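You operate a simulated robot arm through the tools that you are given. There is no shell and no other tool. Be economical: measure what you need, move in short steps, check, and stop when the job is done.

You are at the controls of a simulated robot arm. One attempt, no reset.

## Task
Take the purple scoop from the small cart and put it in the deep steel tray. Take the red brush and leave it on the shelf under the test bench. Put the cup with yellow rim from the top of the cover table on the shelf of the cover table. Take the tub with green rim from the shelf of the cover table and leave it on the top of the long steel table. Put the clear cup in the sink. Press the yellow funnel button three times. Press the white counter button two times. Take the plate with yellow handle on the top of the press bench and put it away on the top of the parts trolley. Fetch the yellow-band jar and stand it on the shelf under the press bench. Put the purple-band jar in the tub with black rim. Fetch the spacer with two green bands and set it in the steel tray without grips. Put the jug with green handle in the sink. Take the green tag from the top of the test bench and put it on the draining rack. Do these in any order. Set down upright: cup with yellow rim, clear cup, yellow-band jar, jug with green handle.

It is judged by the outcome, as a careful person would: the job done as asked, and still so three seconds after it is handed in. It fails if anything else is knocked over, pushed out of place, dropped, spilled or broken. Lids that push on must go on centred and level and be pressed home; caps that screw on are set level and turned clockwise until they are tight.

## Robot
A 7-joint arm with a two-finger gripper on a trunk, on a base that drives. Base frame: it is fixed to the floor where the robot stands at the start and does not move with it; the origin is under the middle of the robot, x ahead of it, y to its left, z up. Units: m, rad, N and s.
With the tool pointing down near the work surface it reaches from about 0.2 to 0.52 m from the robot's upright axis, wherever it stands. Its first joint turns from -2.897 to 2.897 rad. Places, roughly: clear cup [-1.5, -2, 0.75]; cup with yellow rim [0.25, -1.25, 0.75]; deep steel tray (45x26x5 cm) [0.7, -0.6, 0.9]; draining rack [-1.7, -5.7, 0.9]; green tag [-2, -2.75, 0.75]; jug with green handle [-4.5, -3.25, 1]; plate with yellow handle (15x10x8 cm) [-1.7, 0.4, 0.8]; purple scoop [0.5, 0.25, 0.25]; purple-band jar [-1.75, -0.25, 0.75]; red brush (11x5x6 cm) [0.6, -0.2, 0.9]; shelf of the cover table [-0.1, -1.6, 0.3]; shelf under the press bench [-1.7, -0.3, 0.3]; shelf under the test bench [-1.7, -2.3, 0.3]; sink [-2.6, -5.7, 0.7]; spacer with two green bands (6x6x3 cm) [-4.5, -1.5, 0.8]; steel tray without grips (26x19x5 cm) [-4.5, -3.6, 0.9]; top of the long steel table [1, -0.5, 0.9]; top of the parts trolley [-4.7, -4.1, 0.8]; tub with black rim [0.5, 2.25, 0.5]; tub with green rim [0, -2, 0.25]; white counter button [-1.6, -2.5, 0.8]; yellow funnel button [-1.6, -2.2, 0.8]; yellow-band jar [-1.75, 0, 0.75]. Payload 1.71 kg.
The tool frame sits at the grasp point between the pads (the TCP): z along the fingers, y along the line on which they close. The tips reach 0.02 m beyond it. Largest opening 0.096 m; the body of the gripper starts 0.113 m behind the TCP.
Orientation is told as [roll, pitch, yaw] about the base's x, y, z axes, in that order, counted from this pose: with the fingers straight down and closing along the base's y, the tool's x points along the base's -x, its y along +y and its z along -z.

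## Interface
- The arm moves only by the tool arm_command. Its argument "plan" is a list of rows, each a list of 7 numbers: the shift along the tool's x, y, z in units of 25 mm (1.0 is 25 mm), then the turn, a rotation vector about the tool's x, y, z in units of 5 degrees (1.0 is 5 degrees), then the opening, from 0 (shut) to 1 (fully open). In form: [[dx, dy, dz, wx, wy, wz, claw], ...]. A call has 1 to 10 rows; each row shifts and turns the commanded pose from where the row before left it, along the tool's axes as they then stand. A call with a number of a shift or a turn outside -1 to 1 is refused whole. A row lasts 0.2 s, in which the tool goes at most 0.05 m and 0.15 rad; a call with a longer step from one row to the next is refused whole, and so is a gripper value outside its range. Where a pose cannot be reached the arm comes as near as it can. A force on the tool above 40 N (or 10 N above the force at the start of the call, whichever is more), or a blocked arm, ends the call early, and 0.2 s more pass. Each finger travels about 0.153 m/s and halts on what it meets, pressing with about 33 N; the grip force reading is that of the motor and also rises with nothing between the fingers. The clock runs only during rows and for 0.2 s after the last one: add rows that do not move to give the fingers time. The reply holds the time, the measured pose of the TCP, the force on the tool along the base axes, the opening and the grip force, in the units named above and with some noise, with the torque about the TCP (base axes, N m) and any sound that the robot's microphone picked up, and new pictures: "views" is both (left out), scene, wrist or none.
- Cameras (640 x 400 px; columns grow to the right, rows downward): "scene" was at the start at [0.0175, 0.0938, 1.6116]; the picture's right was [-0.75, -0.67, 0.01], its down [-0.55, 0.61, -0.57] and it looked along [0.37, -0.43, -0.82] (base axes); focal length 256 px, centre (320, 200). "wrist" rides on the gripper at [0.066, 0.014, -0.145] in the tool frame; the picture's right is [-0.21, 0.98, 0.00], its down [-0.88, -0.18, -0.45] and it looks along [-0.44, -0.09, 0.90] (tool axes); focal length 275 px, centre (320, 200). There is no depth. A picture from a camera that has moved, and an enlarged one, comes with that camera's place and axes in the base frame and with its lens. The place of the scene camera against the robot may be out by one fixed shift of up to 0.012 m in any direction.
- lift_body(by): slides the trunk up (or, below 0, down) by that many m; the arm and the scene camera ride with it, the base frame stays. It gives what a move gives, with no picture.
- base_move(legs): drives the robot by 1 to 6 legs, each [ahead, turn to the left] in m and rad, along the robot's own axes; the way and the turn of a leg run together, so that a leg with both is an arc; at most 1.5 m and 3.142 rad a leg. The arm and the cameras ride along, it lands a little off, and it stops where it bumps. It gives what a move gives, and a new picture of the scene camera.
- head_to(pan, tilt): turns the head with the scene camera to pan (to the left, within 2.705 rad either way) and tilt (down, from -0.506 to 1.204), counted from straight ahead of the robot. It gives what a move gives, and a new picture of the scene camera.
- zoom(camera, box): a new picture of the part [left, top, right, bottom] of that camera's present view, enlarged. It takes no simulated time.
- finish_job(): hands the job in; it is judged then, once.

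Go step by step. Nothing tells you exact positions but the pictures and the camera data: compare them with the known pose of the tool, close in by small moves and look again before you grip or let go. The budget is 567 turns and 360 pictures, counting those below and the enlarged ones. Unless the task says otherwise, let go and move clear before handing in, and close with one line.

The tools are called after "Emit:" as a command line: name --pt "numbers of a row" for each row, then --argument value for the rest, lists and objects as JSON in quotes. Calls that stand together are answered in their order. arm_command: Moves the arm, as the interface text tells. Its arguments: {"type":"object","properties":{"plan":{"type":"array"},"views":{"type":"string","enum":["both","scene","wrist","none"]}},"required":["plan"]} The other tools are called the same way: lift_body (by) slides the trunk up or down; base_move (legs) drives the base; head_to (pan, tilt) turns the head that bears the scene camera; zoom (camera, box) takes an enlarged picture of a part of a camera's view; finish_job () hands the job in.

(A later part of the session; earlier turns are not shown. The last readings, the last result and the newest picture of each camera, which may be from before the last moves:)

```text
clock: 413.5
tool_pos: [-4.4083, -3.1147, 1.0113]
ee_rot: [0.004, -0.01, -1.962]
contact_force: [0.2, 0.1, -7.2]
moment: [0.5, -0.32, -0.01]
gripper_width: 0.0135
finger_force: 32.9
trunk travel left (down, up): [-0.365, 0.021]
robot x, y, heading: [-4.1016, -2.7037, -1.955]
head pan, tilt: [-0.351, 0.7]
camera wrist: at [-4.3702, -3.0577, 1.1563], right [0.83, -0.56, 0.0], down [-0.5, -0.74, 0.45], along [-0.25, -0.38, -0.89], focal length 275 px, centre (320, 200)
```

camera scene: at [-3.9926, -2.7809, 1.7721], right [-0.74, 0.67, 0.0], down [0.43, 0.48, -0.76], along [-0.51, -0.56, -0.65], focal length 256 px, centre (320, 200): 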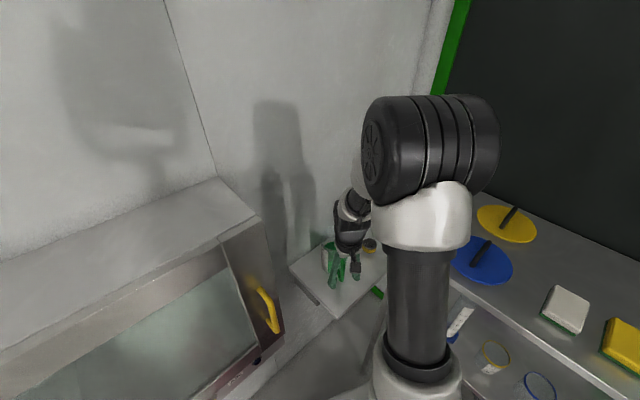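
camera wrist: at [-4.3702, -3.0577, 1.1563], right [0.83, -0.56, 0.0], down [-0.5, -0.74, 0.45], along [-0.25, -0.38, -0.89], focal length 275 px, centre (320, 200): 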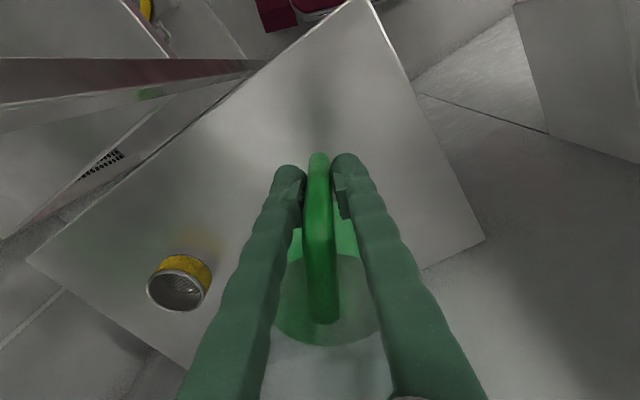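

The jug is lifted level (0.73 kg). I'll raise a bit more, back out, and drive to the sink.

Emit:
arm_command --pt "0 0 -0.6 0 0 0 0" --pt "0 0 -0.6 0 0 0 0" --pt "0 0 -0.6 0 0 0 0" --pt "0 0 -0.4 0 0 0 0" --views "none"

Emit:
base_move --legs '[[-0.45, 0], [0, 1.96], [0.95, 0], [0, -1.571], [1.4, 0]]'

Emit:
arm_command --pt "0 0 0 0 0 0 0" --views "wrist"

```text
clock: 414.5
tool_pos: [-4.4077, -3.1145, 1.0664]
ee_rot: [0.004, -0.011, -1.963]
contact_force: [0.0, 0.1, -7.7]
moment: [0.52, -0.29, -0.03]
gripper_width: 0.0137
finger_force: 32.7
trunk travel left (down, up): [-0.365, 0.021]
robot x, y, heading: [-4.1049, -2.705, -1.96]
head pan, tilt: [-0.351, 0.7]
```

```text
clock: 439.4
tool_pos: [-3.1221, -4.1776, 1.0663]
ee_rot: [0.004, -0.01, -1.588]
contact_force: [-0.4, 0.6, -6.6]
moment: [0.59, -0.15, 0.01]
gripper_width: 0.0135
finger_force: 32.8
trunk travel left (down, up): [-0.365, 0.021]
robot x, y, heading: [-2.9863, -3.682, -1.582]
head pan, tilt: [-0.351, 0.7]
camera scene: at [-2.8586, -3.7424, 1.7715], right [-0.94, 0.35, 0.01], down [0.23, 0.62, -0.75], along [-0.27, -0.7, -0.66], focal length 256 px, centre (320, 200)
```

scene: 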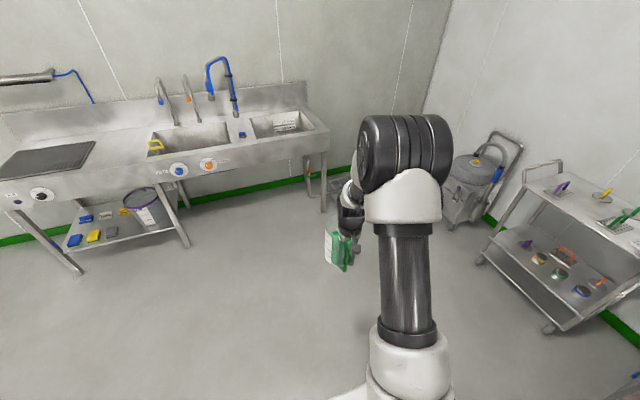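

```text
clock: 439.9
tool_pos: [-3.1213, -4.1599, 1.0746]
ee_rot: [0.003, -0.023, -1.588]
contact_force: [0.9, -0.5, -7.5]
moment: [0.62, -0.16, 0.01]
gripper_width: 0.0137
finger_force: 32.6
trunk travel left (down, up): [-0.365, 0.021]
robot x, y, heading: [-2.9853, -3.6869, -1.58]
head pan, tilt: [-0.351, 0.7]
camera wrist: at [-3.1068, -4.0924, 1.2169], right [0.97, -0.22, 0.01], down [-0.2, -0.86, 0.46], along [-0.1, -0.45, -0.89], focal length 275 px, centre (320, 200)
```

wrist: 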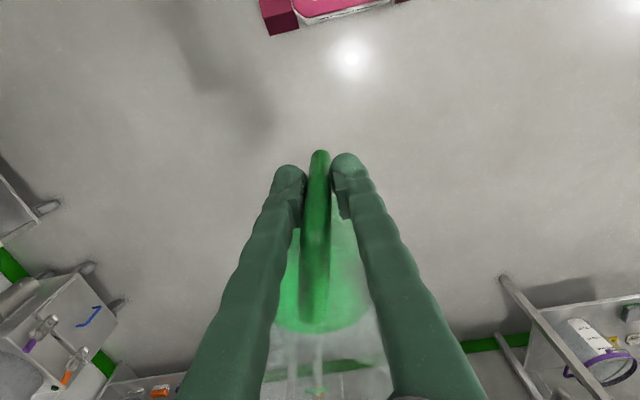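

The jug is steady. I'll position in front of the basin, aiming the jug between the two tap spouts (tips ≈ z 1.13, y −5.68).

Emit:
base_move --legs '[[0.85, 0], [0, 1.58], [0.5, 0], [0, -1.571], [0.25, 0]]'

Emit:
head_to --pan 0.0 --tilt 0.75

```text
clock: 458.0
tool_pos: [-2.6292, -5.2625, 1.0725]
ee_rot: [0.004, -0.023, -1.578]
contact_force: [-1.4, -0.4, -7.8]
moment: [0.63, -0.23, 0.0]
gripper_width: 0.0139
finger_force: 33.2
trunk travel left (down, up): [-0.365, 0.021]
robot x, y, heading: [-2.4949, -4.7825, -1.565]
head pan, tilt: [-0.351, 0.7]
camera scene: at [-2.3702, -4.843, 1.7715], right [-0.94, 0.34, 0.01], down [0.22, 0.62, -0.75], along [-0.26, -0.71, -0.66], focal length 256 px, centre (320, 200)
```

scene: 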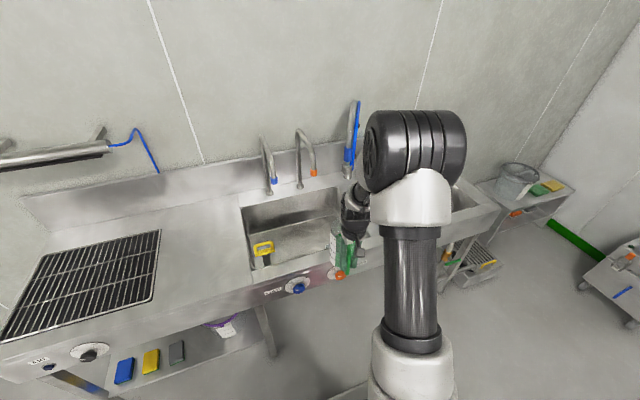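

```text
clock: 458.9
tool_pos: [-2.6293, -5.2444, 1.0816]
ee_rot: [0.002, -0.04, -1.579]
contact_force: [-0.5, 0.3, -6.9]
moment: [0.62, -0.21, 0.02]
gripper_width: 0.0135
finger_force: 33.2
trunk travel left (down, up): [-0.365, 0.021]
robot x, y, heading: [-2.4978, -4.7805, -1.569]
head pan, tilt: [0.0, 0.75]
camera scene: at [-2.3398, -4.8427, 1.7673], right [-1.0, 0.0, 0.0], down [0.0, 0.69, -0.72], along [0.0, -0.72, -0.69], focal length 256 px, centre (320, 200)
```

scene: 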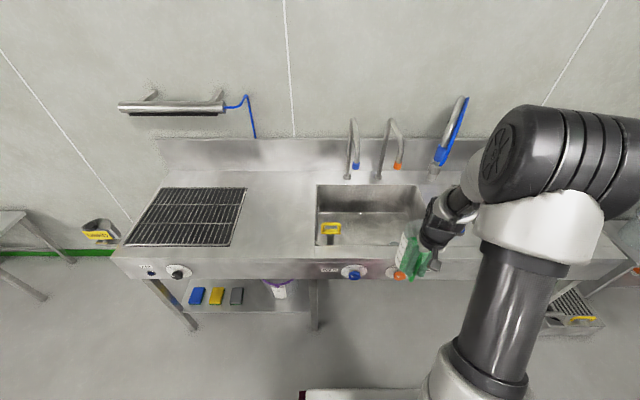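

Emit:
arm_command --pt "0 0.5 0.6 0 0.23 0 0" --pt "0 0.5 0.6 0 0.23 0 0" --pt "0 0.6 0.6 0 0 0 0" --pt "0 0.6 0.6 0 0 0 0" --views "none"

Emit:
base_move --legs '[[0.31, 0]]'

Emit:
arm_command --pt "-0.1 0 0 0 0 0 0" --views "wrist"

```text
clock: 459.9
tool_pos: [-2.5733, -5.246, 1.0227]
ee_rot: [0.002, 0.0, -1.577]
contact_force: [-0.3, -0.2, -7.2]
moment: [0.59, -0.16, 0.02]
gripper_width: 0.0135
finger_force: 33.3
trunk travel left (down, up): [-0.365, 0.021]
robot x, y, heading: [-2.5007, -4.7835, -1.569]
head pan, tilt: [0.0, 0.75]
```

```text
clock: 462.1
tool_pos: [-2.5736, -5.5566, 1.0215]
ee_rot: [0.003, 0.002, -1.58]
contact_force: [0.6, -0.6, -8.0]
moment: [0.59, -0.2, -0.01]
gripper_width: 0.014
finger_force: 32.7
trunk travel left (down, up): [-0.365, 0.021]
robot x, y, heading: [-2.4961, -5.0925, -1.578]
head pan, tilt: [0.0, 0.75]
camera scene: at [-2.3389, -5.155, 1.7671], right [-1.0, 0.0, 0.0], down [0.0, 0.7, -0.72], along [0.0, -0.72, -0.7], focal length 256 px, centre (320, 200)
```

scene: 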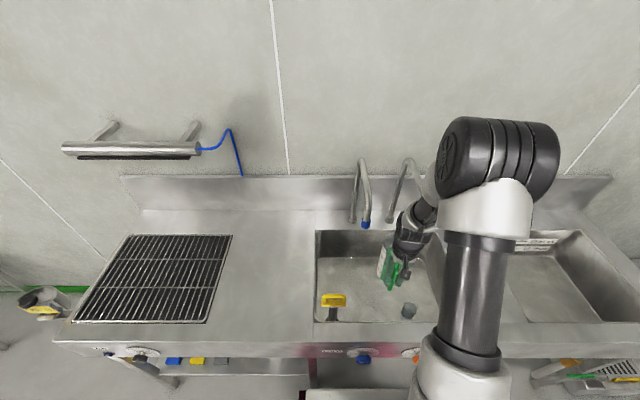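

```text
clock: 462.4
tool_pos: [-2.5736, -5.5425, 1.0272]
ee_rot: [0.002, -0.011, -1.578]
contact_force: [0.5, -1.0, -8.2]
moment: [0.61, -0.18, 0.06]
gripper_width: 0.0136
finger_force: 33.0
trunk travel left (down, up): [-0.365, 0.021]
robot x, y, heading: [-2.4965, -5.0946, -1.569]
head pan, tilt: [0.0, 0.75]
camera wrist: at [-2.5583, -5.476, 1.1716], right [0.98, -0.21, 0.0], down [-0.19, -0.87, 0.46], along [-0.09, -0.45, -0.89], focal length 275 px, centre (320, 200)
```

wrist: 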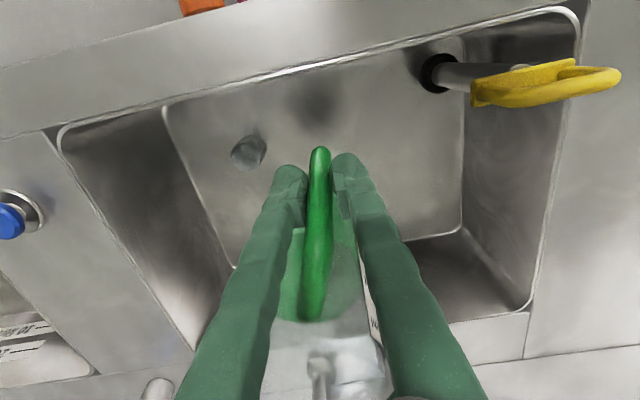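

Emit:
arm_command --pt "-0.75 0.65 0.2 0 0.1 0 0" --pt "-0.75 0.65 0.2 0 0 0 0" --pt "0 0 1 0 0 0 0" --pt "0 0 1 0 0 0 0" --pt "0 0 1 0 0 0 0" --pt "0 0 1 0 0 0 0" --pt "0 0 1 0 0 0 0" --pt "0 0 1 0 0 0 0" --views "wrist"

```text
clock: 464.2
tool_pos: [-2.5407, -5.5825, 0.8684]
ee_rot: [0.001, -0.007, -1.578]
contact_force: [-0.5, 0.7, -7.4]
moment: [0.58, -0.15, -0.01]
gripper_width: 0.0138
finger_force: 33.0
trunk travel left (down, up): [-0.365, 0.021]
robot x, y, heading: [-2.4912, -5.0944, -1.572]
head pan, tilt: [0.0, 0.75]
camera wrist: at [-2.5265, -5.5162, 1.0131], right [0.98, -0.21, 0.0], down [-0.19, -0.87, 0.45], along [-0.09, -0.44, -0.89], focal length 275 px, centre (320, 200)
```

wrist: 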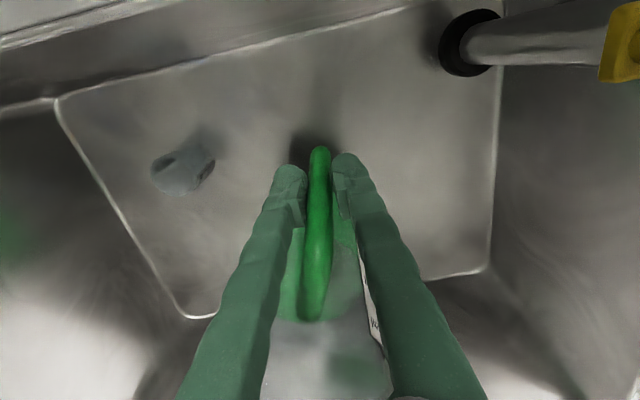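

Emit:
arm_command --pt "0 0 1 0 0 0 0" --pt "0 0 1 0 0 0 0" --pt "0 0 1 0 0 0 0" --pt "0 0 0.8 0 0 0 0" --pt "0 0 0.2 0 0 0 0" --pt "0 0 0.2 0 0 0 0" --pt "0 0 0 0 0 0 0" --views "none"

Emit:
arm_command --pt "0 0 0.15 0 0 0 0" --pt "0 0 0.15 0 0 0 0" --pt "0 0 0 0 0 0 0" --views "none"

Emit:
arm_command --pt "0 0 0.12 0 0 0 0" --pt "0 0 0 0 0 0 0" --views "none"

```text
clock: 465.9
tool_pos: [-2.54, -5.5819, 0.7645]
ee_rot: [0.003, -0.005, -1.58]
contact_force: [0.4, 4.4, 5.1]
moment: [-0.74, -0.03, 0.0]
gripper_width: 0.0135
finger_force: 32.8
trunk travel left (down, up): [-0.365, 0.021]
robot x, y, heading: [-2.4942, -5.095, -1.575]
head pan, tilt: [0.0, 0.75]
```

```text
clock: 466.6
tool_pos: [-2.5398, -5.5828, 0.7572]
ee_rot: [0.001, -0.009, -1.58]
contact_force: [1.0, 4.1, 13.4]
moment: [-0.23, 0.03, -0.01]
gripper_width: 0.0137
finger_force: 32.7
trunk travel left (down, up): [-0.365, 0.021]
robot x, y, heading: [-2.4973, -5.0924, -1.569]
head pan, tilt: [0.0, 0.75]
```

```text
clock: 467.2
tool_pos: [-2.5393, -5.5797, 0.754]
ee_rot: [0.0, -0.007, -1.579]
contact_force: [3.8, 7.9, 20.7]
moment: [-0.25, -0.07, 0.03]
gripper_width: 0.0139
finger_force: 32.6
trunk travel left (down, up): [-0.365, 0.021]
robot x, y, heading: [-2.4982, -5.0921, -1.568]
head pan, tilt: [0.0, 0.75]
```

Emit:
arm_command --pt "0 0 -0.2 0 0 0 0" --pt "0 0 0 0 0 0 0" --views "both"

Emit:
zoom --camera "scene" --box '[300, 220, 460, 340]'

```text
clock: 467.9
tool_pos: [-2.5398, -5.5827, 0.7582]
ee_rot: [0.003, -0.008, -1.58]
contact_force: [-0.2, 1.8, -3.8]
moment: [0.39, 0.04, -0.11]
gripper_width: 0.0139
finger_force: 33.4
trunk travel left (down, up): [-0.365, 0.021]
robot x, y, heading: [-2.4961, -5.0944, -1.566]
head pan, tilt: [0.0, 0.75]
camera scene: at [-2.3389, -5.1526, 1.7672], right [-1.0, 0.0, 0.0], down [0.0, 0.69, -0.72], along [0.0, -0.72, -0.69], focal length 256 px, centre (320, 200)
camera wrist: at [-2.5262, -5.5164, 0.9026], right [0.98, -0.21, 0.0], down [-0.19, -0.87, 0.45], along [-0.09, -0.44, -0.89], focal length 275 px, centre (320, 200)
```

scene: 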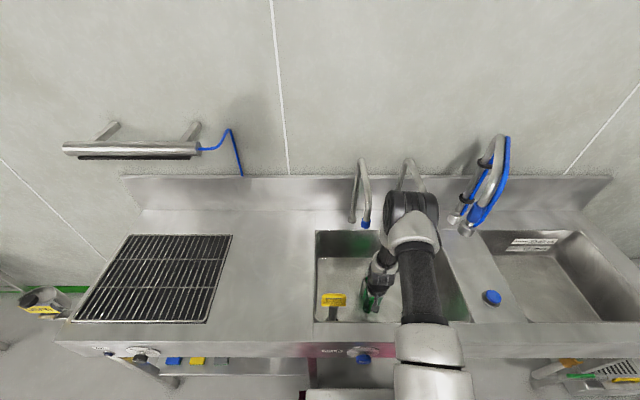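
wrist: 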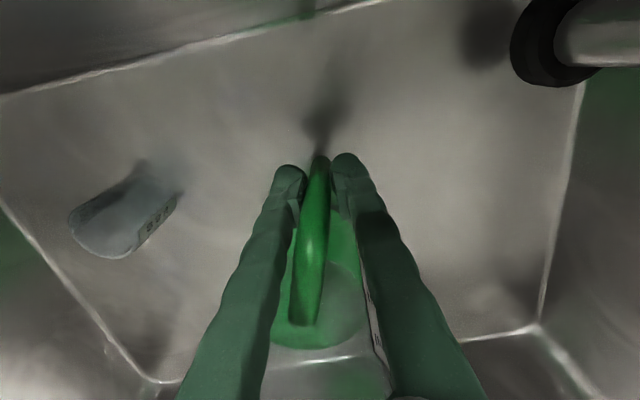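

```text
3.33 times, centred on (380, 280) of scene
camera zoom: at [-2.3389, -5.1526, 1.7672], right [-1.0, 0.0, 0.0], down [0.0, 0.69, -0.72], along [0.0, -0.72, -0.69], focal length 854 px, centre (120, -67)
```

zoom: 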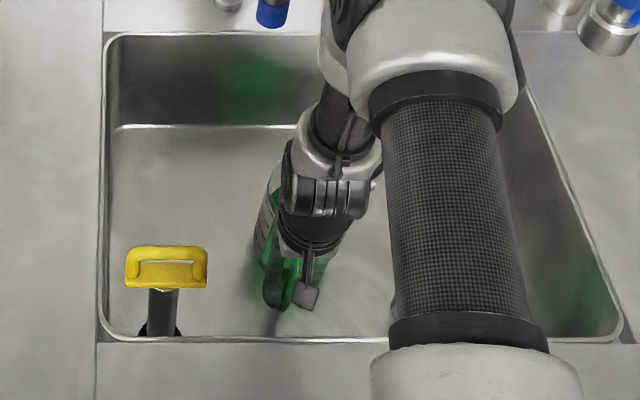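

Emit:
arm_command --pt "0 0 0.06 0 0 0 0" --pt "0 0 0 0 0 0 0.15" --pt "0 0 0 0 0 0 0.3" --pt "0 0 0 0 0 0 0.5" --pt "0 0 -0.5 0 0 0 0.5" --pt "0 0 -1 0 0 0 0.5" --pt "0 0 -1 0 0 0 0.5" --pt "0 0 -1 0 0 0 0.5" --pt "0 0 -1 0 0 0 0.5" --pt "0 0 -1 0 0 0 0.5" --views "wrist"

```text
clock: 470.1
tool_pos: [-2.541, -5.5808, 0.8951]
ee_rot: [0.002, -0.008, -1.58]
contact_force: [0.4, -0.3, 0.7]
moment: [-0.01, 0.0, -0.02]
gripper_width: 0.048
finger_force: 0.0
trunk travel left (down, up): [-0.365, 0.021]
robot x, y, heading: [-2.4937, -5.0924, -1.569]
head pan, tilt: [0.0, 0.75]
camera wrist: at [-2.5262, -5.5149, 1.0401], right [0.98, -0.21, 0.0], down [-0.19, -0.87, 0.45], along [-0.09, -0.44, -0.89], focal length 275 px, centre (320, 200)
```

wrist: 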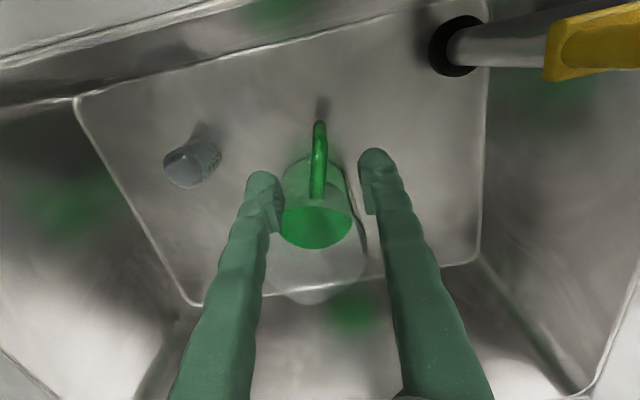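

The jug is standing in the sink. I'll rise, back out, and go behind the test bench for the green tag (≈ −1.98, −2.805).

Emit:
arm_command --pt "0 0 -1 0 0 0 0.5" --pt "0 0 -1 0 0 0 0.5" --pt "0 0 -1 0 0 0 0.5" --pt "0 0 -1 0 0 0 0.5" --pt "0 0 -1 0 0 0 0.5" --pt "0 0 -1 0 0 0 0.5" --views "none"

Emit:
base_move --legs '[[-1.25, 0], [0, 0.2], [-1.1, 0], [0, 1.37]]'

```text
clock: 471.4
tool_pos: [-2.5394, -5.5798, 1.046]
ee_rot: [0.001, -0.007, -1.581]
contact_force: [0.0, 0.1, -0.1]
moment: [-0.02, 0.0, -0.01]
gripper_width: 0.0481
finger_force: 0.0
trunk travel left (down, up): [-0.365, 0.021]
robot x, y, heading: [-2.4964, -5.0909, -1.567]
head pan, tilt: [0.0, 0.75]
```

```text
clock: 488.7
tool_pos: [-2.2308, -2.8064, 1.0452]
ee_rot: [0.002, -0.008, -0.02]
contact_force: [-0.3, -0.3, -0.4]
moment: [0.02, -0.01, 0.05]
gripper_width: 0.0483
finger_force: 0.1
trunk travel left (down, up): [-0.365, 0.021]
robot x, y, heading: [-2.7165, -2.76, -0.006]
head pan, tilt: [0.0, 0.75]
camera scene: at [-2.6612, -2.6128, 1.7672], right [-0.01, -1.0, 0.0], down [-0.69, 0.01, -0.72], along [0.72, -0.01, -0.69], focal length 256 px, centre (320, 200)
```

scene: 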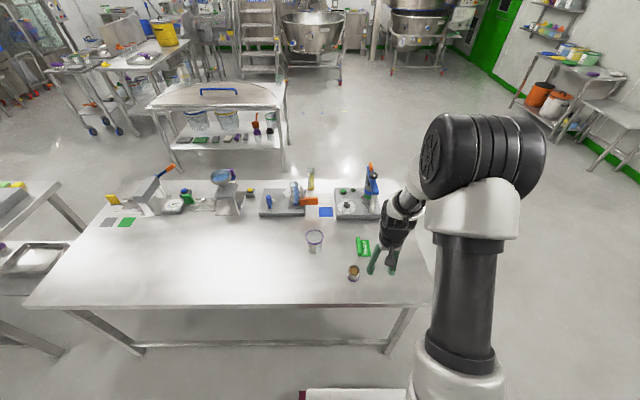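

Emit:
zoom --camera "scene" --box '[320, 220, 420, 290]'

Emit:
arm_command --pt "0 0 0 0 0 0 0.8" --views "wrist"

```text
5.71 times, centred on (370, 255) of scene
camera zoom: at [-2.6612, -2.6128, 1.7672], right [-0.01, -1.0, 0.0], down [-0.69, 0.01, -0.72], along [0.72, -0.01, -0.69], focal length 1464 px, centre (34, -114)
```

zoom: 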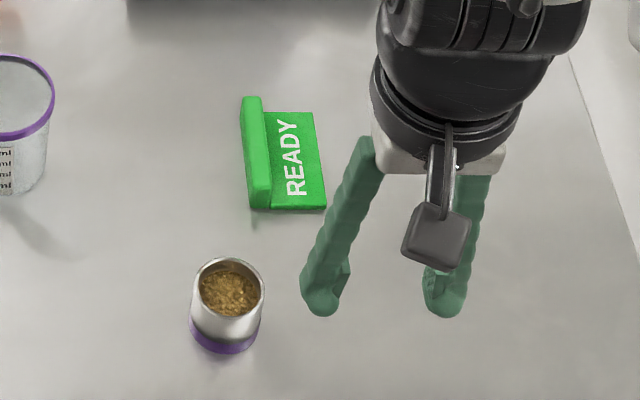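

```text
clock: 489.1
tool_pos: [-2.2452, -2.8054, 1.0515]
ee_rot: [0.001, -0.02, -0.018]
contact_force: [0.6, 0.3, -0.3]
moment: [0.02, 0.06, 0.02]
gripper_width: 0.0767
finger_force: 0.0
trunk travel left (down, up): [-0.365, 0.021]
robot x, y, heading: [-2.7149, -2.7593, -0.01]
head pan, tilt: [0.0, 0.75]
camera wrist: at [-2.3146, -2.7905, 1.195], right [0.22, 0.97, 0.01], down [0.86, -0.2, 0.46], along [0.45, -0.1, -0.89], focal length 275 px, centre (320, 200)
```

wrist: 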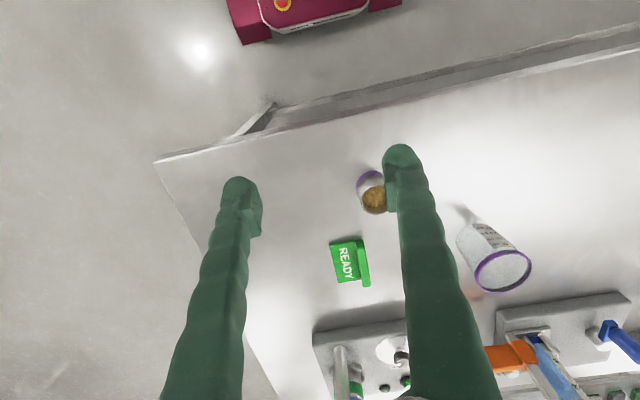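

The tag is a flat plate with a raised fin running along x at y≈−2.797. I'll drive closer and come over the fin.

Emit:
base_move --legs '[[0.16, 0]]'

Emit:
arm_command --pt "-0.31 0.08 1 0 -0.8 0 0.5" --pt "-0.31 0.08 1 0 -0.8 0 0.5" --pt "-0.31 0.08 1 0 -0.8 0 0.5" --pt "-0.31 0.08 1 0 -0.8 0 0.5" --pt "-0.31 0.08 1 0 -0.8 0 0.5" --views "wrist"

```text
clock: 490.6
tool_pos: [-2.1092, -2.8053, 1.0629]
ee_rot: [0.002, -0.043, -0.019]
contact_force: [-0.7, 0.3, 1.2]
moment: [0.03, -0.11, -0.01]
gripper_width: 0.0768
finger_force: 0.0
trunk travel left (down, up): [-0.365, 0.021]
robot x, y, heading: [-2.5559, -2.763, -0.011]
head pan, tilt: [0.0, 0.75]
camera scene: at [-2.5728, -2.6136, 1.7682], right [-0.01, -1.0, 0.0], down [-0.66, 0.01, -0.75], along [0.75, -0.01, -0.66], focal length 256 px, centre (320, 200)
```

scene: 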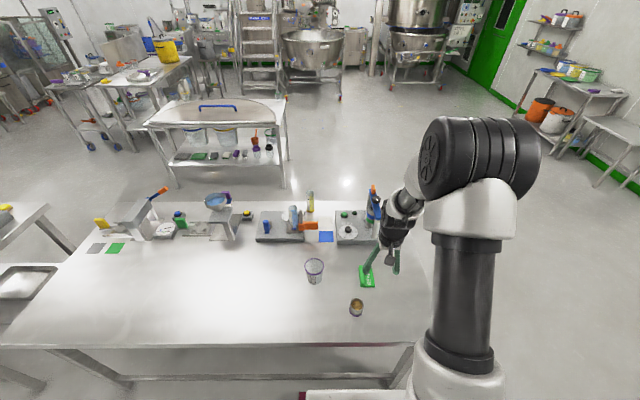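

```text
clock: 491.8
tool_pos: [-2.0093, -2.7964, 0.9267]
ee_rot: [0.001, -0.355, -0.019]
contact_force: [1.4, -0.5, 0.3]
moment: [0.0, 0.11, 0.02]
gripper_width: 0.0481
finger_force: 0.0
trunk travel left (down, up): [-0.365, 0.021]
robot x, y, heading: [-2.5542, -2.761, -0.007]
head pan, tilt: [0.0, 0.75]
camera wrist: at [-2.1212, -2.7811, 1.0387], right [0.21, 0.97, 0.07], down [0.66, -0.2, 0.72], along [0.72, -0.1, -0.69], focal length 275 px, centre (320, 200)
```

wrist: 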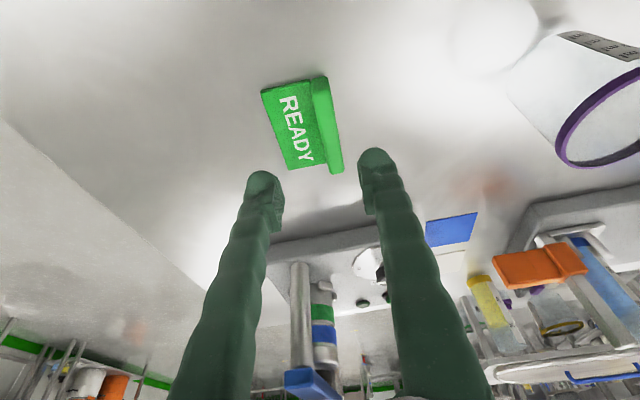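

Emit:
arm_command --pt "0.12 0.12 1.1 0 0 0 0.5" --views "none"

Emit:
arm_command --pt "0.12 0.12 1 0 0 0 0.5" --pt "0.12 0.12 1 0 0 0 0.5" --pt "0.12 0.12 1 0 0 0 0.5" --pt "0.1 0.1 0.9 0 0 0 0.5" --pt "0.04 0 0.4 0 0 0 0.5" --views "wrist"

```text
refused: 1.1 is not a number from -1 to 1
```

```text
clock: 493.0
tool_pos: [-1.9969, -2.7855, 0.8297]
ee_rot: [0.002, -0.371, -0.021]
contact_force: [-0.6, -0.3, -0.2]
moment: [-0.02, -0.04, 0.01]
gripper_width: 0.0481
finger_force: 0.1
trunk travel left (down, up): [-0.365, 0.021]
robot x, y, heading: [-2.5542, -2.7625, -0.012]
head pan, tilt: [0.0, 0.75]
camera wrist: at [-2.1098, -2.7701, 0.9412], right [0.21, 0.97, 0.08], down [0.65, -0.2, 0.73], along [0.73, -0.1, -0.68], focal length 275 px, centre (320, 200)
```

wrist: 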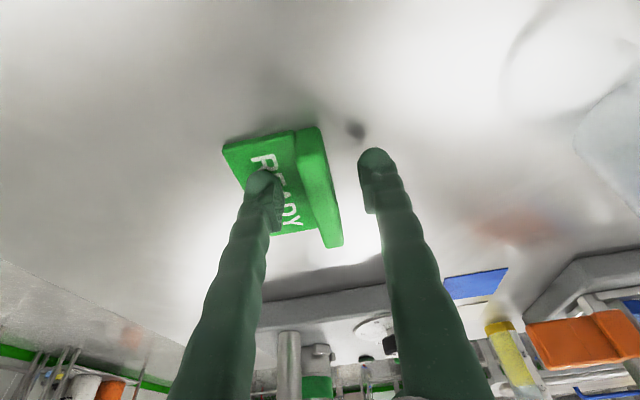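

Emit:
arm_command --pt "0 0 0.3 0 0 0 0.5" --pt "0 0 0 0 0 0 0.2" --pt "0 0 0 0 0 0 0" --pt "0 0 0 0 0 0 0" --views "none"

Emit:
arm_command --pt "-0.35 0 -0.93 0 0 0 0" --pt "-0.35 0 -0.93 0 0 0 0" --pt "-0.35 0 -0.93 0 0 0 0" --pt "-0.35 0 -0.93 0 0 0 0" --pt "-0.35 0 -0.93 0 0 0 0" --pt "-0.35 0 -0.93 0 0 0 0" --pt "-0.35 0 -0.93 0 0 0 0" --views "wrist"

```text
clock: 493.5
tool_pos: [-2.0014, -2.789, 0.8329]
ee_rot: [-0.002, -0.391, -0.023]
contact_force: [-0.3, -0.2, 3.2]
moment: [-0.03, -0.12, -0.06]
gripper_width: 0.0138
finger_force: 33.0
trunk travel left (down, up): [-0.365, 0.021]
robot x, y, heading: [-2.5571, -2.7643, -0.014]
head pan, tilt: [0.0, 0.75]
stopped in row 2: the force on the tool passed its limit at 50 N (the readings are from after the stop); the commanded pose is now the measured one
```

```text
clock: 495.1
tool_pos: [-2.0067, -2.786, 1.0068]
ee_rot: [-0.001, -0.39, -0.023]
contact_force: [0.7, -0.1, -0.3]
moment: [0.05, 0.01, -0.04]
gripper_width: 0.0142
finger_force: 33.0
trunk travel left (down, up): [-0.365, 0.021]
robot x, y, heading: [-2.5564, -2.7616, -0.012]
head pan, tilt: [0.0, 0.75]
camera wrist: at [-2.1229, -2.7713, 1.1169], right [0.21, 0.97, 0.08], down [0.64, -0.2, 0.75], along [0.74, -0.11, -0.66], focal length 275 px, centre (320, 200)
```

wrist: 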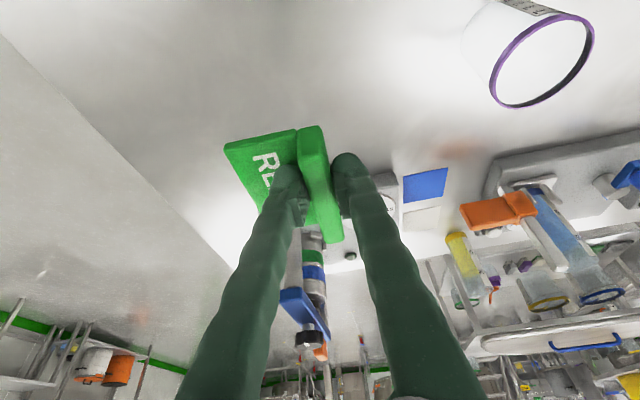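

The tag is held by its fin. I'll drive to the draining rack.

Emit:
base_move --legs '[[-0.2, 0], [0, -1.56], [1.45, 0], [0, 1.571], [1.03, 0], [0, -1.571]]'

Emit:
base_move --legs '[[0.75, 0]]'

```text
clock: 523.0
tool_pos: [-1.7293, -4.7432, 1.0077]
ee_rot: [0.0, -0.39, -1.583]
contact_force: [-0.8, 1.0, 0.3]
moment: [-0.02, 0.01, 0.0]
gripper_width: 0.0143
finger_force: 32.8
trunk travel left (down, up): [-0.365, 0.021]
robot x, y, heading: [-1.7037, -4.1938, -1.563]
head pan, tilt: [0.0, 0.75]
camera scene: at [-1.5476, -4.2528, 1.7672], right [-1.0, 0.0, 0.0], down [0.0, 0.69, -0.72], along [0.0, -0.72, -0.69], focal length 256 px, centre (320, 200)
```

scene: 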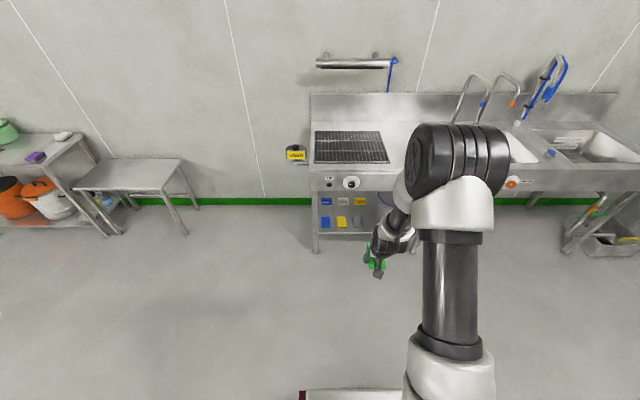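

```text
clock: 527.4
tool_pos: [-1.7329, -5.4881, 1.0158]
ee_rot: [-0.001, -0.404, -1.587]
contact_force: [-0.1, 0.1, -0.8]
moment: [0.01, 0.01, -0.02]
gripper_width: 0.0143
finger_force: 32.9
trunk travel left (down, up): [-0.365, 0.021]
robot x, y, heading: [-1.7045, -4.9547, -1.578]
head pan, tilt: [0.0, 0.75]
camera scene: at [-1.5495, -5.0139, 1.7672], right [-1.0, 0.0, 0.0], down [0.0, 0.69, -0.72], along [0.0, -0.72, -0.69], focal length 256 px, centre (320, 200)
```

scene: 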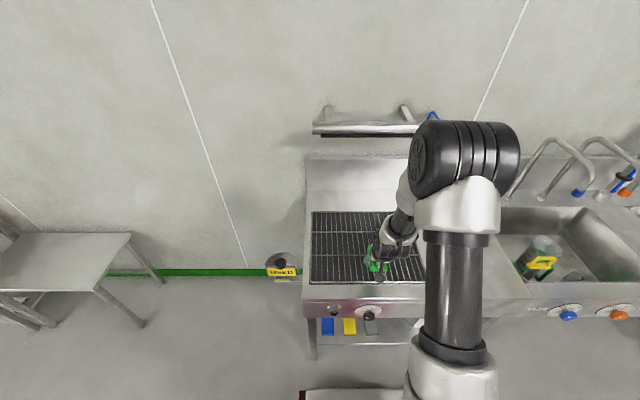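

Emit:
arm_command --pt "-0.66 0 0.9 0 0 0 0" --pt "-0.66 0 0.9 0 0 0 0" --pt "-0.66 0 0.9 0 0 0 0" --pt "-0.66 0 0.9 0 0 0 0" --pt "-0.66 0 0.9 0 0 0 0" --views "wrist"

```text
clock: 528.6
tool_pos: [-1.7351, -5.5946, 0.9545]
ee_rot: [0.001, -0.422, -1.588]
contact_force: [-0.1, 0.3, -1.1]
moment: [0.04, 0.0, 0.02]
gripper_width: 0.0143
finger_force: 33.0
trunk travel left (down, up): [-0.365, 0.021]
robot x, y, heading: [-1.708, -4.9549, -1.575]
head pan, tilt: [0.0, 0.75]
camera wrist: at [-1.719, -5.4768, 1.0604], right [0.98, -0.2, 0.08], down [-0.19, -0.62, 0.76], along [-0.1, -0.76, -0.64], focal length 275 px, centre (320, 200)
```

wrist: 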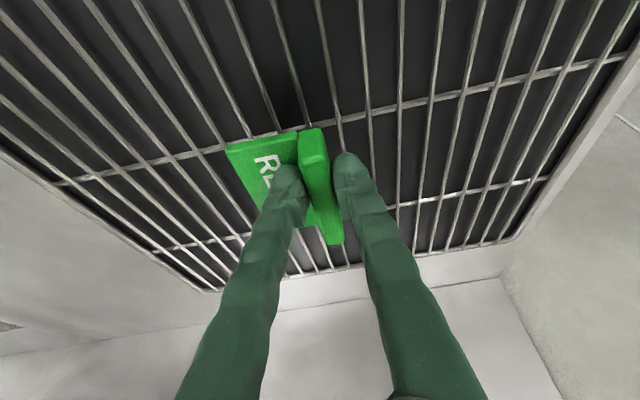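

Emit:
arm_command --pt "0.08 0 0.18 0 0 0 0" --pt "0.08 0 0.18 0 0 0 0" --pt "0.08 0 0.18 0 0 0 0" --pt "0 0 0 0 0 0 0" --views "none"

Emit:
arm_command --pt "0.05 0 0.12 0 0 0 0" --pt "0.05 0 0.12 0 0 0 0" --pt "0 0 0 0 0 0 0" --views "wrist"

```text
clock: 529.6
tool_pos: [-1.7347, -5.5949, 0.9411]
ee_rot: [-0.001, -0.423, -1.587]
contact_force: [-0.1, 0.1, -0.3]
moment: [-0.02, -0.01, 0.03]
gripper_width: 0.014
finger_force: 32.9
trunk travel left (down, up): [-0.365, 0.021]
robot x, y, heading: [-1.7082, -4.9529, -1.577]
head pan, tilt: [0.0, 0.75]
```

```text
clock: 530.4
tool_pos: [-1.7346, -5.5962, 0.9334]
ee_rot: [0.0, -0.423, -1.587]
contact_force: [0.4, -0.1, 0.0]
moment: [-0.01, -0.07, 0.01]
gripper_width: 0.0142
finger_force: 33.0
trunk travel left (down, up): [-0.365, 0.021]
robot x, y, heading: [-1.7073, -4.9511, -1.575]
head pan, tilt: [0.0, 0.75]
camera wrist: at [-1.7186, -5.4764, 1.0391], right [0.98, -0.2, 0.08], down [-0.19, -0.61, 0.76], along [-0.1, -0.76, -0.64], focal length 275 px, centre (320, 200)
```

wrist: 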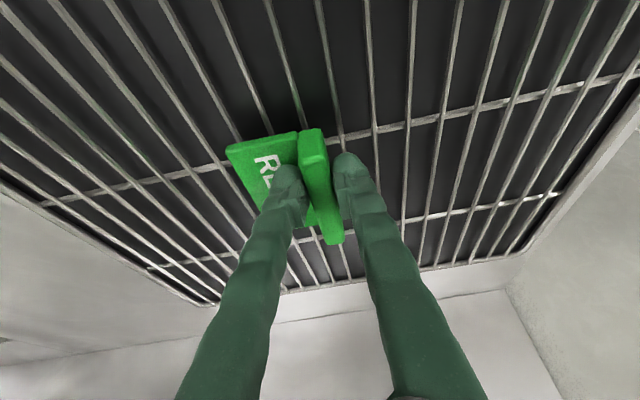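

Emit:
arm_command --pt "0.05 0 0.12 0 0 0 0" --pt "0.05 0 0.12 0 0 0 0" --pt "0.05 0 0.12 0 0 0 0" --pt "0 0 0 0 0 0 0" --views "none"

Emit:
arm_command --pt "0.05 0 0.12 0 0 0 0" --pt "0.05 0 0.12 0 0 0 0" --pt "0 0 0 0 0 0 0" --views "none"

Emit:
arm_command --pt "0.05 0 0.12 0 0 0 0" --pt "0.05 0 0.12 0 0 0 0" --pt "0 0 0 0 0 0 0" --views "wrist"

```text
clock: 531.4
tool_pos: [-1.7344, -5.5952, 0.924]
ee_rot: [-0.001, -0.422, -1.587]
contact_force: [-0.6, 0.4, 1.9]
moment: [0.08, -0.04, 0.01]
gripper_width: 0.0144
finger_force: 32.7
trunk travel left (down, up): [-0.365, 0.021]
robot x, y, heading: [-1.7075, -4.953, -1.577]
head pan, tilt: [0.0, 0.75]
```

```text
clock: 532.2
tool_pos: [-1.7363, -5.5961, 0.9215]
ee_rot: [0.0, -0.429, -1.588]
contact_force: [0.2, -0.5, 28.5]
moment: [-0.26, 0.04, 0.02]
gripper_width: 0.0143
finger_force: 32.7
trunk travel left (down, up): [-0.365, 0.021]
robot x, y, heading: [-1.7076, -4.9499, -1.578]
head pan, tilt: [0.0, 0.75]
```

```text
clock: 532.6
tool_pos: [-1.7357, -5.5846, 0.9284]
ee_rot: [0.0, -0.444, -1.586]
contact_force: [-0.5, -0.7, -0.6]
moment: [-0.03, -0.04, 0.03]
gripper_width: 0.014
finger_force: 33.3
trunk travel left (down, up): [-0.365, 0.021]
robot x, y, heading: [-1.7106, -4.9529, -1.575]
head pan, tilt: [0.0, 0.75]
stopped in row 1: the force on the tool passed its limit at 42 N (the readings are from after the stop); the commanded pose is now the measured one
camera wrist: at [-1.7191, -5.463, 1.0308], right [0.98, -0.2, 0.09], down [-0.19, -0.6, 0.78], along [-0.1, -0.78, -0.62], focal length 275 px, centre (320, 200)
```

wrist: 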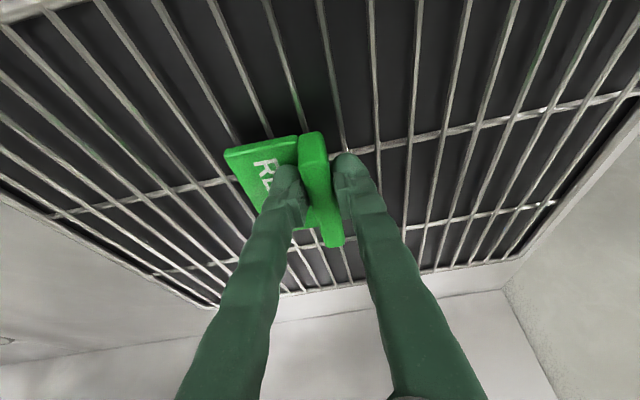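

Emit:
arm_command --pt "0.05 0 0.12 0 0 0 0" --pt "0 0 0 0 0 0 0.2" --pt "0 0 0 0 0 0 0.45" --pt "0 0 0 0 0 0 0.45" --pt "-0.35 0 -0.9 0 0 0 0.45" --pt "-0.35 0 -0.9 0 0 0 0.45" --pt "-0.35 0 -0.9 0 0 0 0.45" --pt "-0.35 0 -0.9 0 0 0 0.45" --pt "-0.35 0 -0.9 0 0 0 0.45" --views "wrist"

```text
clock: 534.6
tool_pos: [-1.7347, -5.5752, 1.0467]
ee_rot: [-0.001, -0.446, -1.588]
contact_force: [0.0, -0.2, 0.1]
moment: [0.0, -0.02, -0.03]
gripper_width: 0.0431
finger_force: 0.1
trunk travel left (down, up): [-0.365, 0.021]
robot x, y, heading: [-1.7087, -4.9535, -1.575]
head pan, tilt: [0.0, 0.75]
camera wrist: at [-1.7183, -5.4543, 1.1489], right [0.98, -0.2, 0.09], down [-0.19, -0.6, 0.78], along [-0.1, -0.78, -0.62], focal length 275 px, centre (320, 200)
```

wrist: 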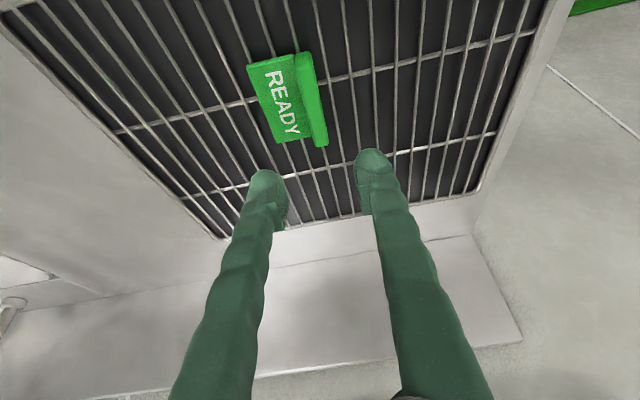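

The green tag is on the rack. Next is the spacer on the far-wall bench (≈ −4.5, −1.5).

Emit:
base_move --legs '[[-0.7, 0], [0, -1.571], [1.25, 0], [0, -1.571], [1.45, 0], [1.35, 0]]'

Emit:
base_move --legs '[[0, 1.571], [0.35, 0]]'

```text
clock: 568.2
tool_pos: [-2.9756, -0.8595, 1.0452]
ee_rot: [0.0, -0.444, 1.564]
contact_force: [0.7, 1.0, -0.2]
moment: [0.0, 0.04, -0.03]
gripper_width: 0.0434
finger_force: 0.1
trunk travel left (down, up): [-0.365, 0.021]
robot x, y, heading: [-2.9974, -1.4807, 1.578]
head pan, tilt: [0.0, 0.75]
camera scene: at [-3.1501, -1.4365, 1.7672], right [1.0, 0.01, 0.0], down [0.0, -0.69, -0.72], along [0.0, 0.72, -0.69], focal length 256 px, centre (320, 200)
```

scene: 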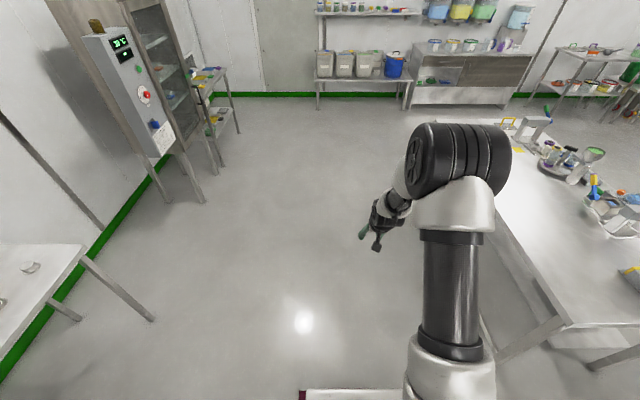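

```text
clock: 575.2
tool_pos: [-3.9556, -1.4638, 1.0553]
ee_rot: [0.0, -0.458, 3.138]
contact_force: [-0.4, -0.6, 0.4]
moment: [-0.01, -0.05, -0.03]
gripper_width: 0.0432
finger_force: 0.1
trunk travel left (down, up): [-0.365, 0.021]
robot x, y, heading: [-3.35, -1.4905, -3.14]
head pan, tilt: [0.0, 0.75]
camera scene: at [-3.3979, -1.6481, 1.7672], right [0.0, 1.0, 0.0], down [0.7, 0.0, -0.72], along [-0.72, 0.0, -0.7], focal length 256 px, centre (320, 200)
```

scene: 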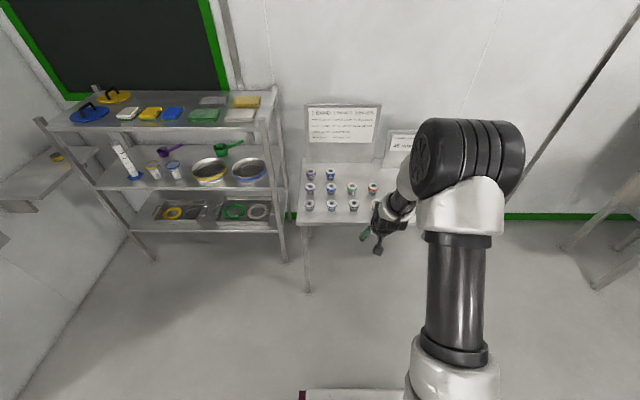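

Emit:
zoom --camera "scene" --box '[290, 150, 410, 230]'

```text
5.00 times, centred on (350, 190) of scene
camera zoom: at [-3.3979, -1.6481, 1.7672], right [0.0, 1.0, 0.0], down [0.7, 0.0, -0.72], along [-0.72, 0.0, -0.7], focal length 1281 px, centre (170, 250)
```

zoom: 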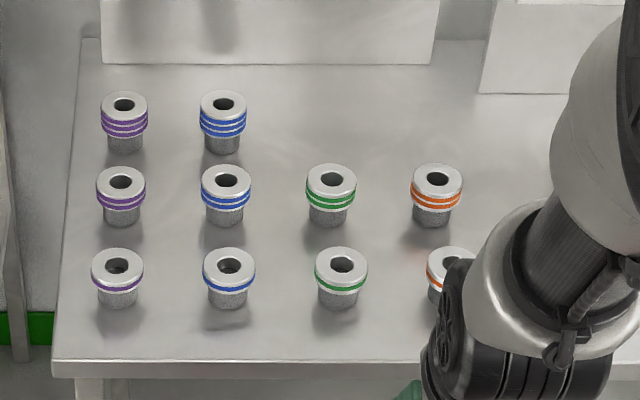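

The two-green-band spacer is in the middle row, third column, at ≈(−4.45, −1.473). I'll drive in.

Emit:
base_move --legs '[[0.47, 0]]'

Emit:
arm_command --pt "0 0 0 0 0 0 0.9" --pt "0 0 0 0 0 0 0.9" --views "wrist"

```text
clock: 578.2
tool_pos: [-4.414, -1.4678, 1.0643]
ee_rot: [0.0, -0.475, 3.14]
contact_force: [-0.7, -0.3, 0.3]
moment: [-0.02, -0.04, -0.01]
gripper_width: 0.0433
finger_force: 0.2
trunk travel left (down, up): [-0.365, 0.021]
robot x, y, heading: [-3.8205, -1.4877, -3.136]
head pan, tilt: [0.0, 0.75]
camera scene: at [-3.872, -1.6509, 1.7672], right [-0.01, 1.0, 0.0], down [0.69, 0.0, -0.72], along [-0.72, 0.0, -0.69], focal length 256 px, centre (320, 200)
```

scene: 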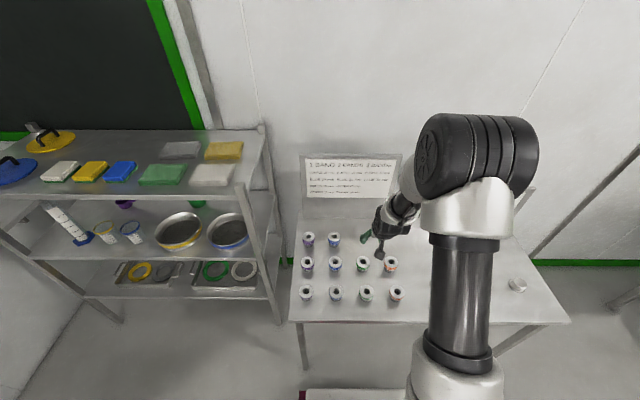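

```text
clock: 578.8
tool_pos: [-4.397, -1.4679, 1.0742]
ee_rot: [-0.001, -0.49, 3.14]
contact_force: [-0.7, 0.2, -0.4]
moment: [-0.01, 0.0, -0.01]
gripper_width: 0.0863
finger_force: 0.0
trunk travel left (down, up): [-0.365, 0.021]
robot x, y, heading: [-3.8222, -1.4898, -3.139]
head pan, tilt: [0.0, 0.75]
camera wrist: at [-4.2696, -1.482, 1.1708], right [-0.18, -0.98, 0.1], down [-0.56, 0.19, 0.81], along [-0.81, 0.09, -0.58], focal length 275 px, centre (320, 200)
```

wrist: 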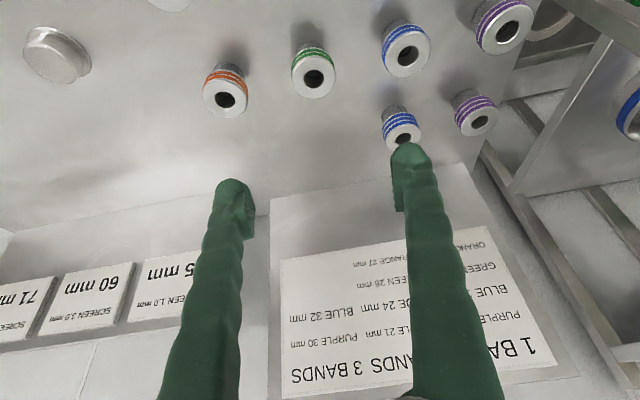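

Emit:
arm_command --pt "0.2 0 1 0 0 0 0.9" --pt "0.2 0 1 0 0 0 0.9" --pt "0.2 0 1 0 0 0 0.9" --pt "0.2 0 1 0 0 0 0.9" --pt "0.2 0 1 0 0 0 0.9" --pt "0.2 0 1 0 0 0 0.9" --pt "0.2 0 1 0 0 0 0.9" --views "wrist"

```text
clock: 580.4
tool_pos: [-4.4494, -1.4672, 0.9029]
ee_rot: [0.001, -0.491, 3.139]
contact_force: [-0.4, -0.7, 0.0]
moment: [-0.01, 0.02, 0.02]
gripper_width: 0.0864
finger_force: 0.0
trunk travel left (down, up): [-0.365, 0.021]
robot x, y, heading: [-3.8238, -1.4881, -3.129]
head pan, tilt: [0.0, 0.75]
camera wrist: at [-4.3234, -1.4819, 0.9991], right [-0.18, -0.98, 0.1], down [-0.56, 0.19, 0.81], along [-0.81, 0.09, -0.58], focal length 275 px, centre (320, 200)
```

wrist: 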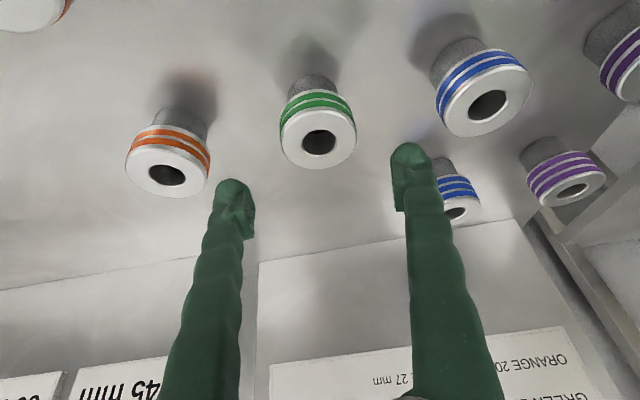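

Emit:
arm_command --pt "0.2 0.03 0.87 0 0 0 0.9" --pt "0.2 0.03 0.87 0 0 0 0.9" --pt "0.2 0.03 0.87 0 0 0 0.9" --pt "0.2 0.03 0.85 0 0 0 0.9" --pt "0 0 0 0 0 0 0.5" --pt "0 0 0 0 0 0 0.4" --pt "0 0 0 0 0 0 0.4" --views "wrist"

```text
clock: 582.0
tool_pos: [-4.4731, -1.4697, 0.8202]
ee_rot: [0.0, -0.499, 3.139]
contact_force: [3.9, -4.1, 32.4]
moment: [0.01, -0.49, -0.01]
gripper_width: 0.0589
finger_force: 33.0
trunk travel left (down, up): [-0.365, 0.021]
robot x, y, heading: [-3.8221, -1.4881, -3.133]
head pan, tilt: [0.0, 0.75]
camera wrist: at [-4.3462, -1.4851, 0.9158], right [-0.18, -0.98, 0.1], down [-0.56, 0.19, 0.81], along [-0.81, 0.09, -0.58], focal length 275 px, centre (320, 200)
```

wrist: 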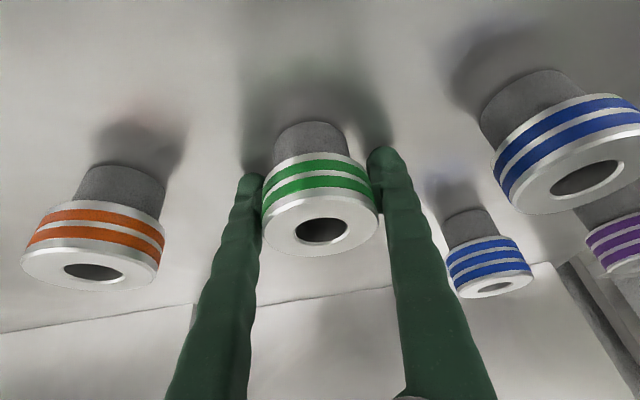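

Emit:
arm_command --pt "-0.47 0 -0.88 0 0 0 0.4" --pt "-0.47 0 -0.88 0 0 0 0.4" --pt "-0.47 0 -0.88 0 0 0 0.4" --pt "-0.47 0 -0.88 0 0 0 0.4" --pt "-0.47 0 -0.88 0 0 0 0.4" --pt "-0.47 0 -0.88 0 0 0 0.4" --pt "-0.47 0 -0.88 0 0 0 0.4" --pt "-0.47 0 -0.88 0 0 0 0.4" --views "wrist"

```text
clock: 583.8
tool_pos: [-4.4712, -1.4692, 1.0178]
ee_rot: [0.001, -0.491, 3.141]
contact_force: [0.0, 0.2, -1.3]
moment: [0.01, 0.04, -0.02]
gripper_width: 0.059
finger_force: 33.4
trunk travel left (down, up): [-0.365, 0.021]
robot x, y, heading: [-3.8236, -1.4909, -3.135]
head pan, tilt: [0.0, 0.75]
camera wrist: at [-4.3447, -1.4842, 1.1144], right [-0.18, -0.98, 0.1], down [-0.56, 0.19, 0.81], along [-0.81, 0.09, -0.58], focal length 275 px, centre (320, 200)
```

wrist: 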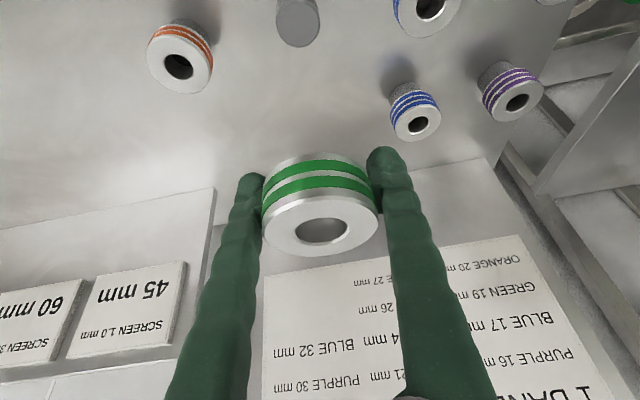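

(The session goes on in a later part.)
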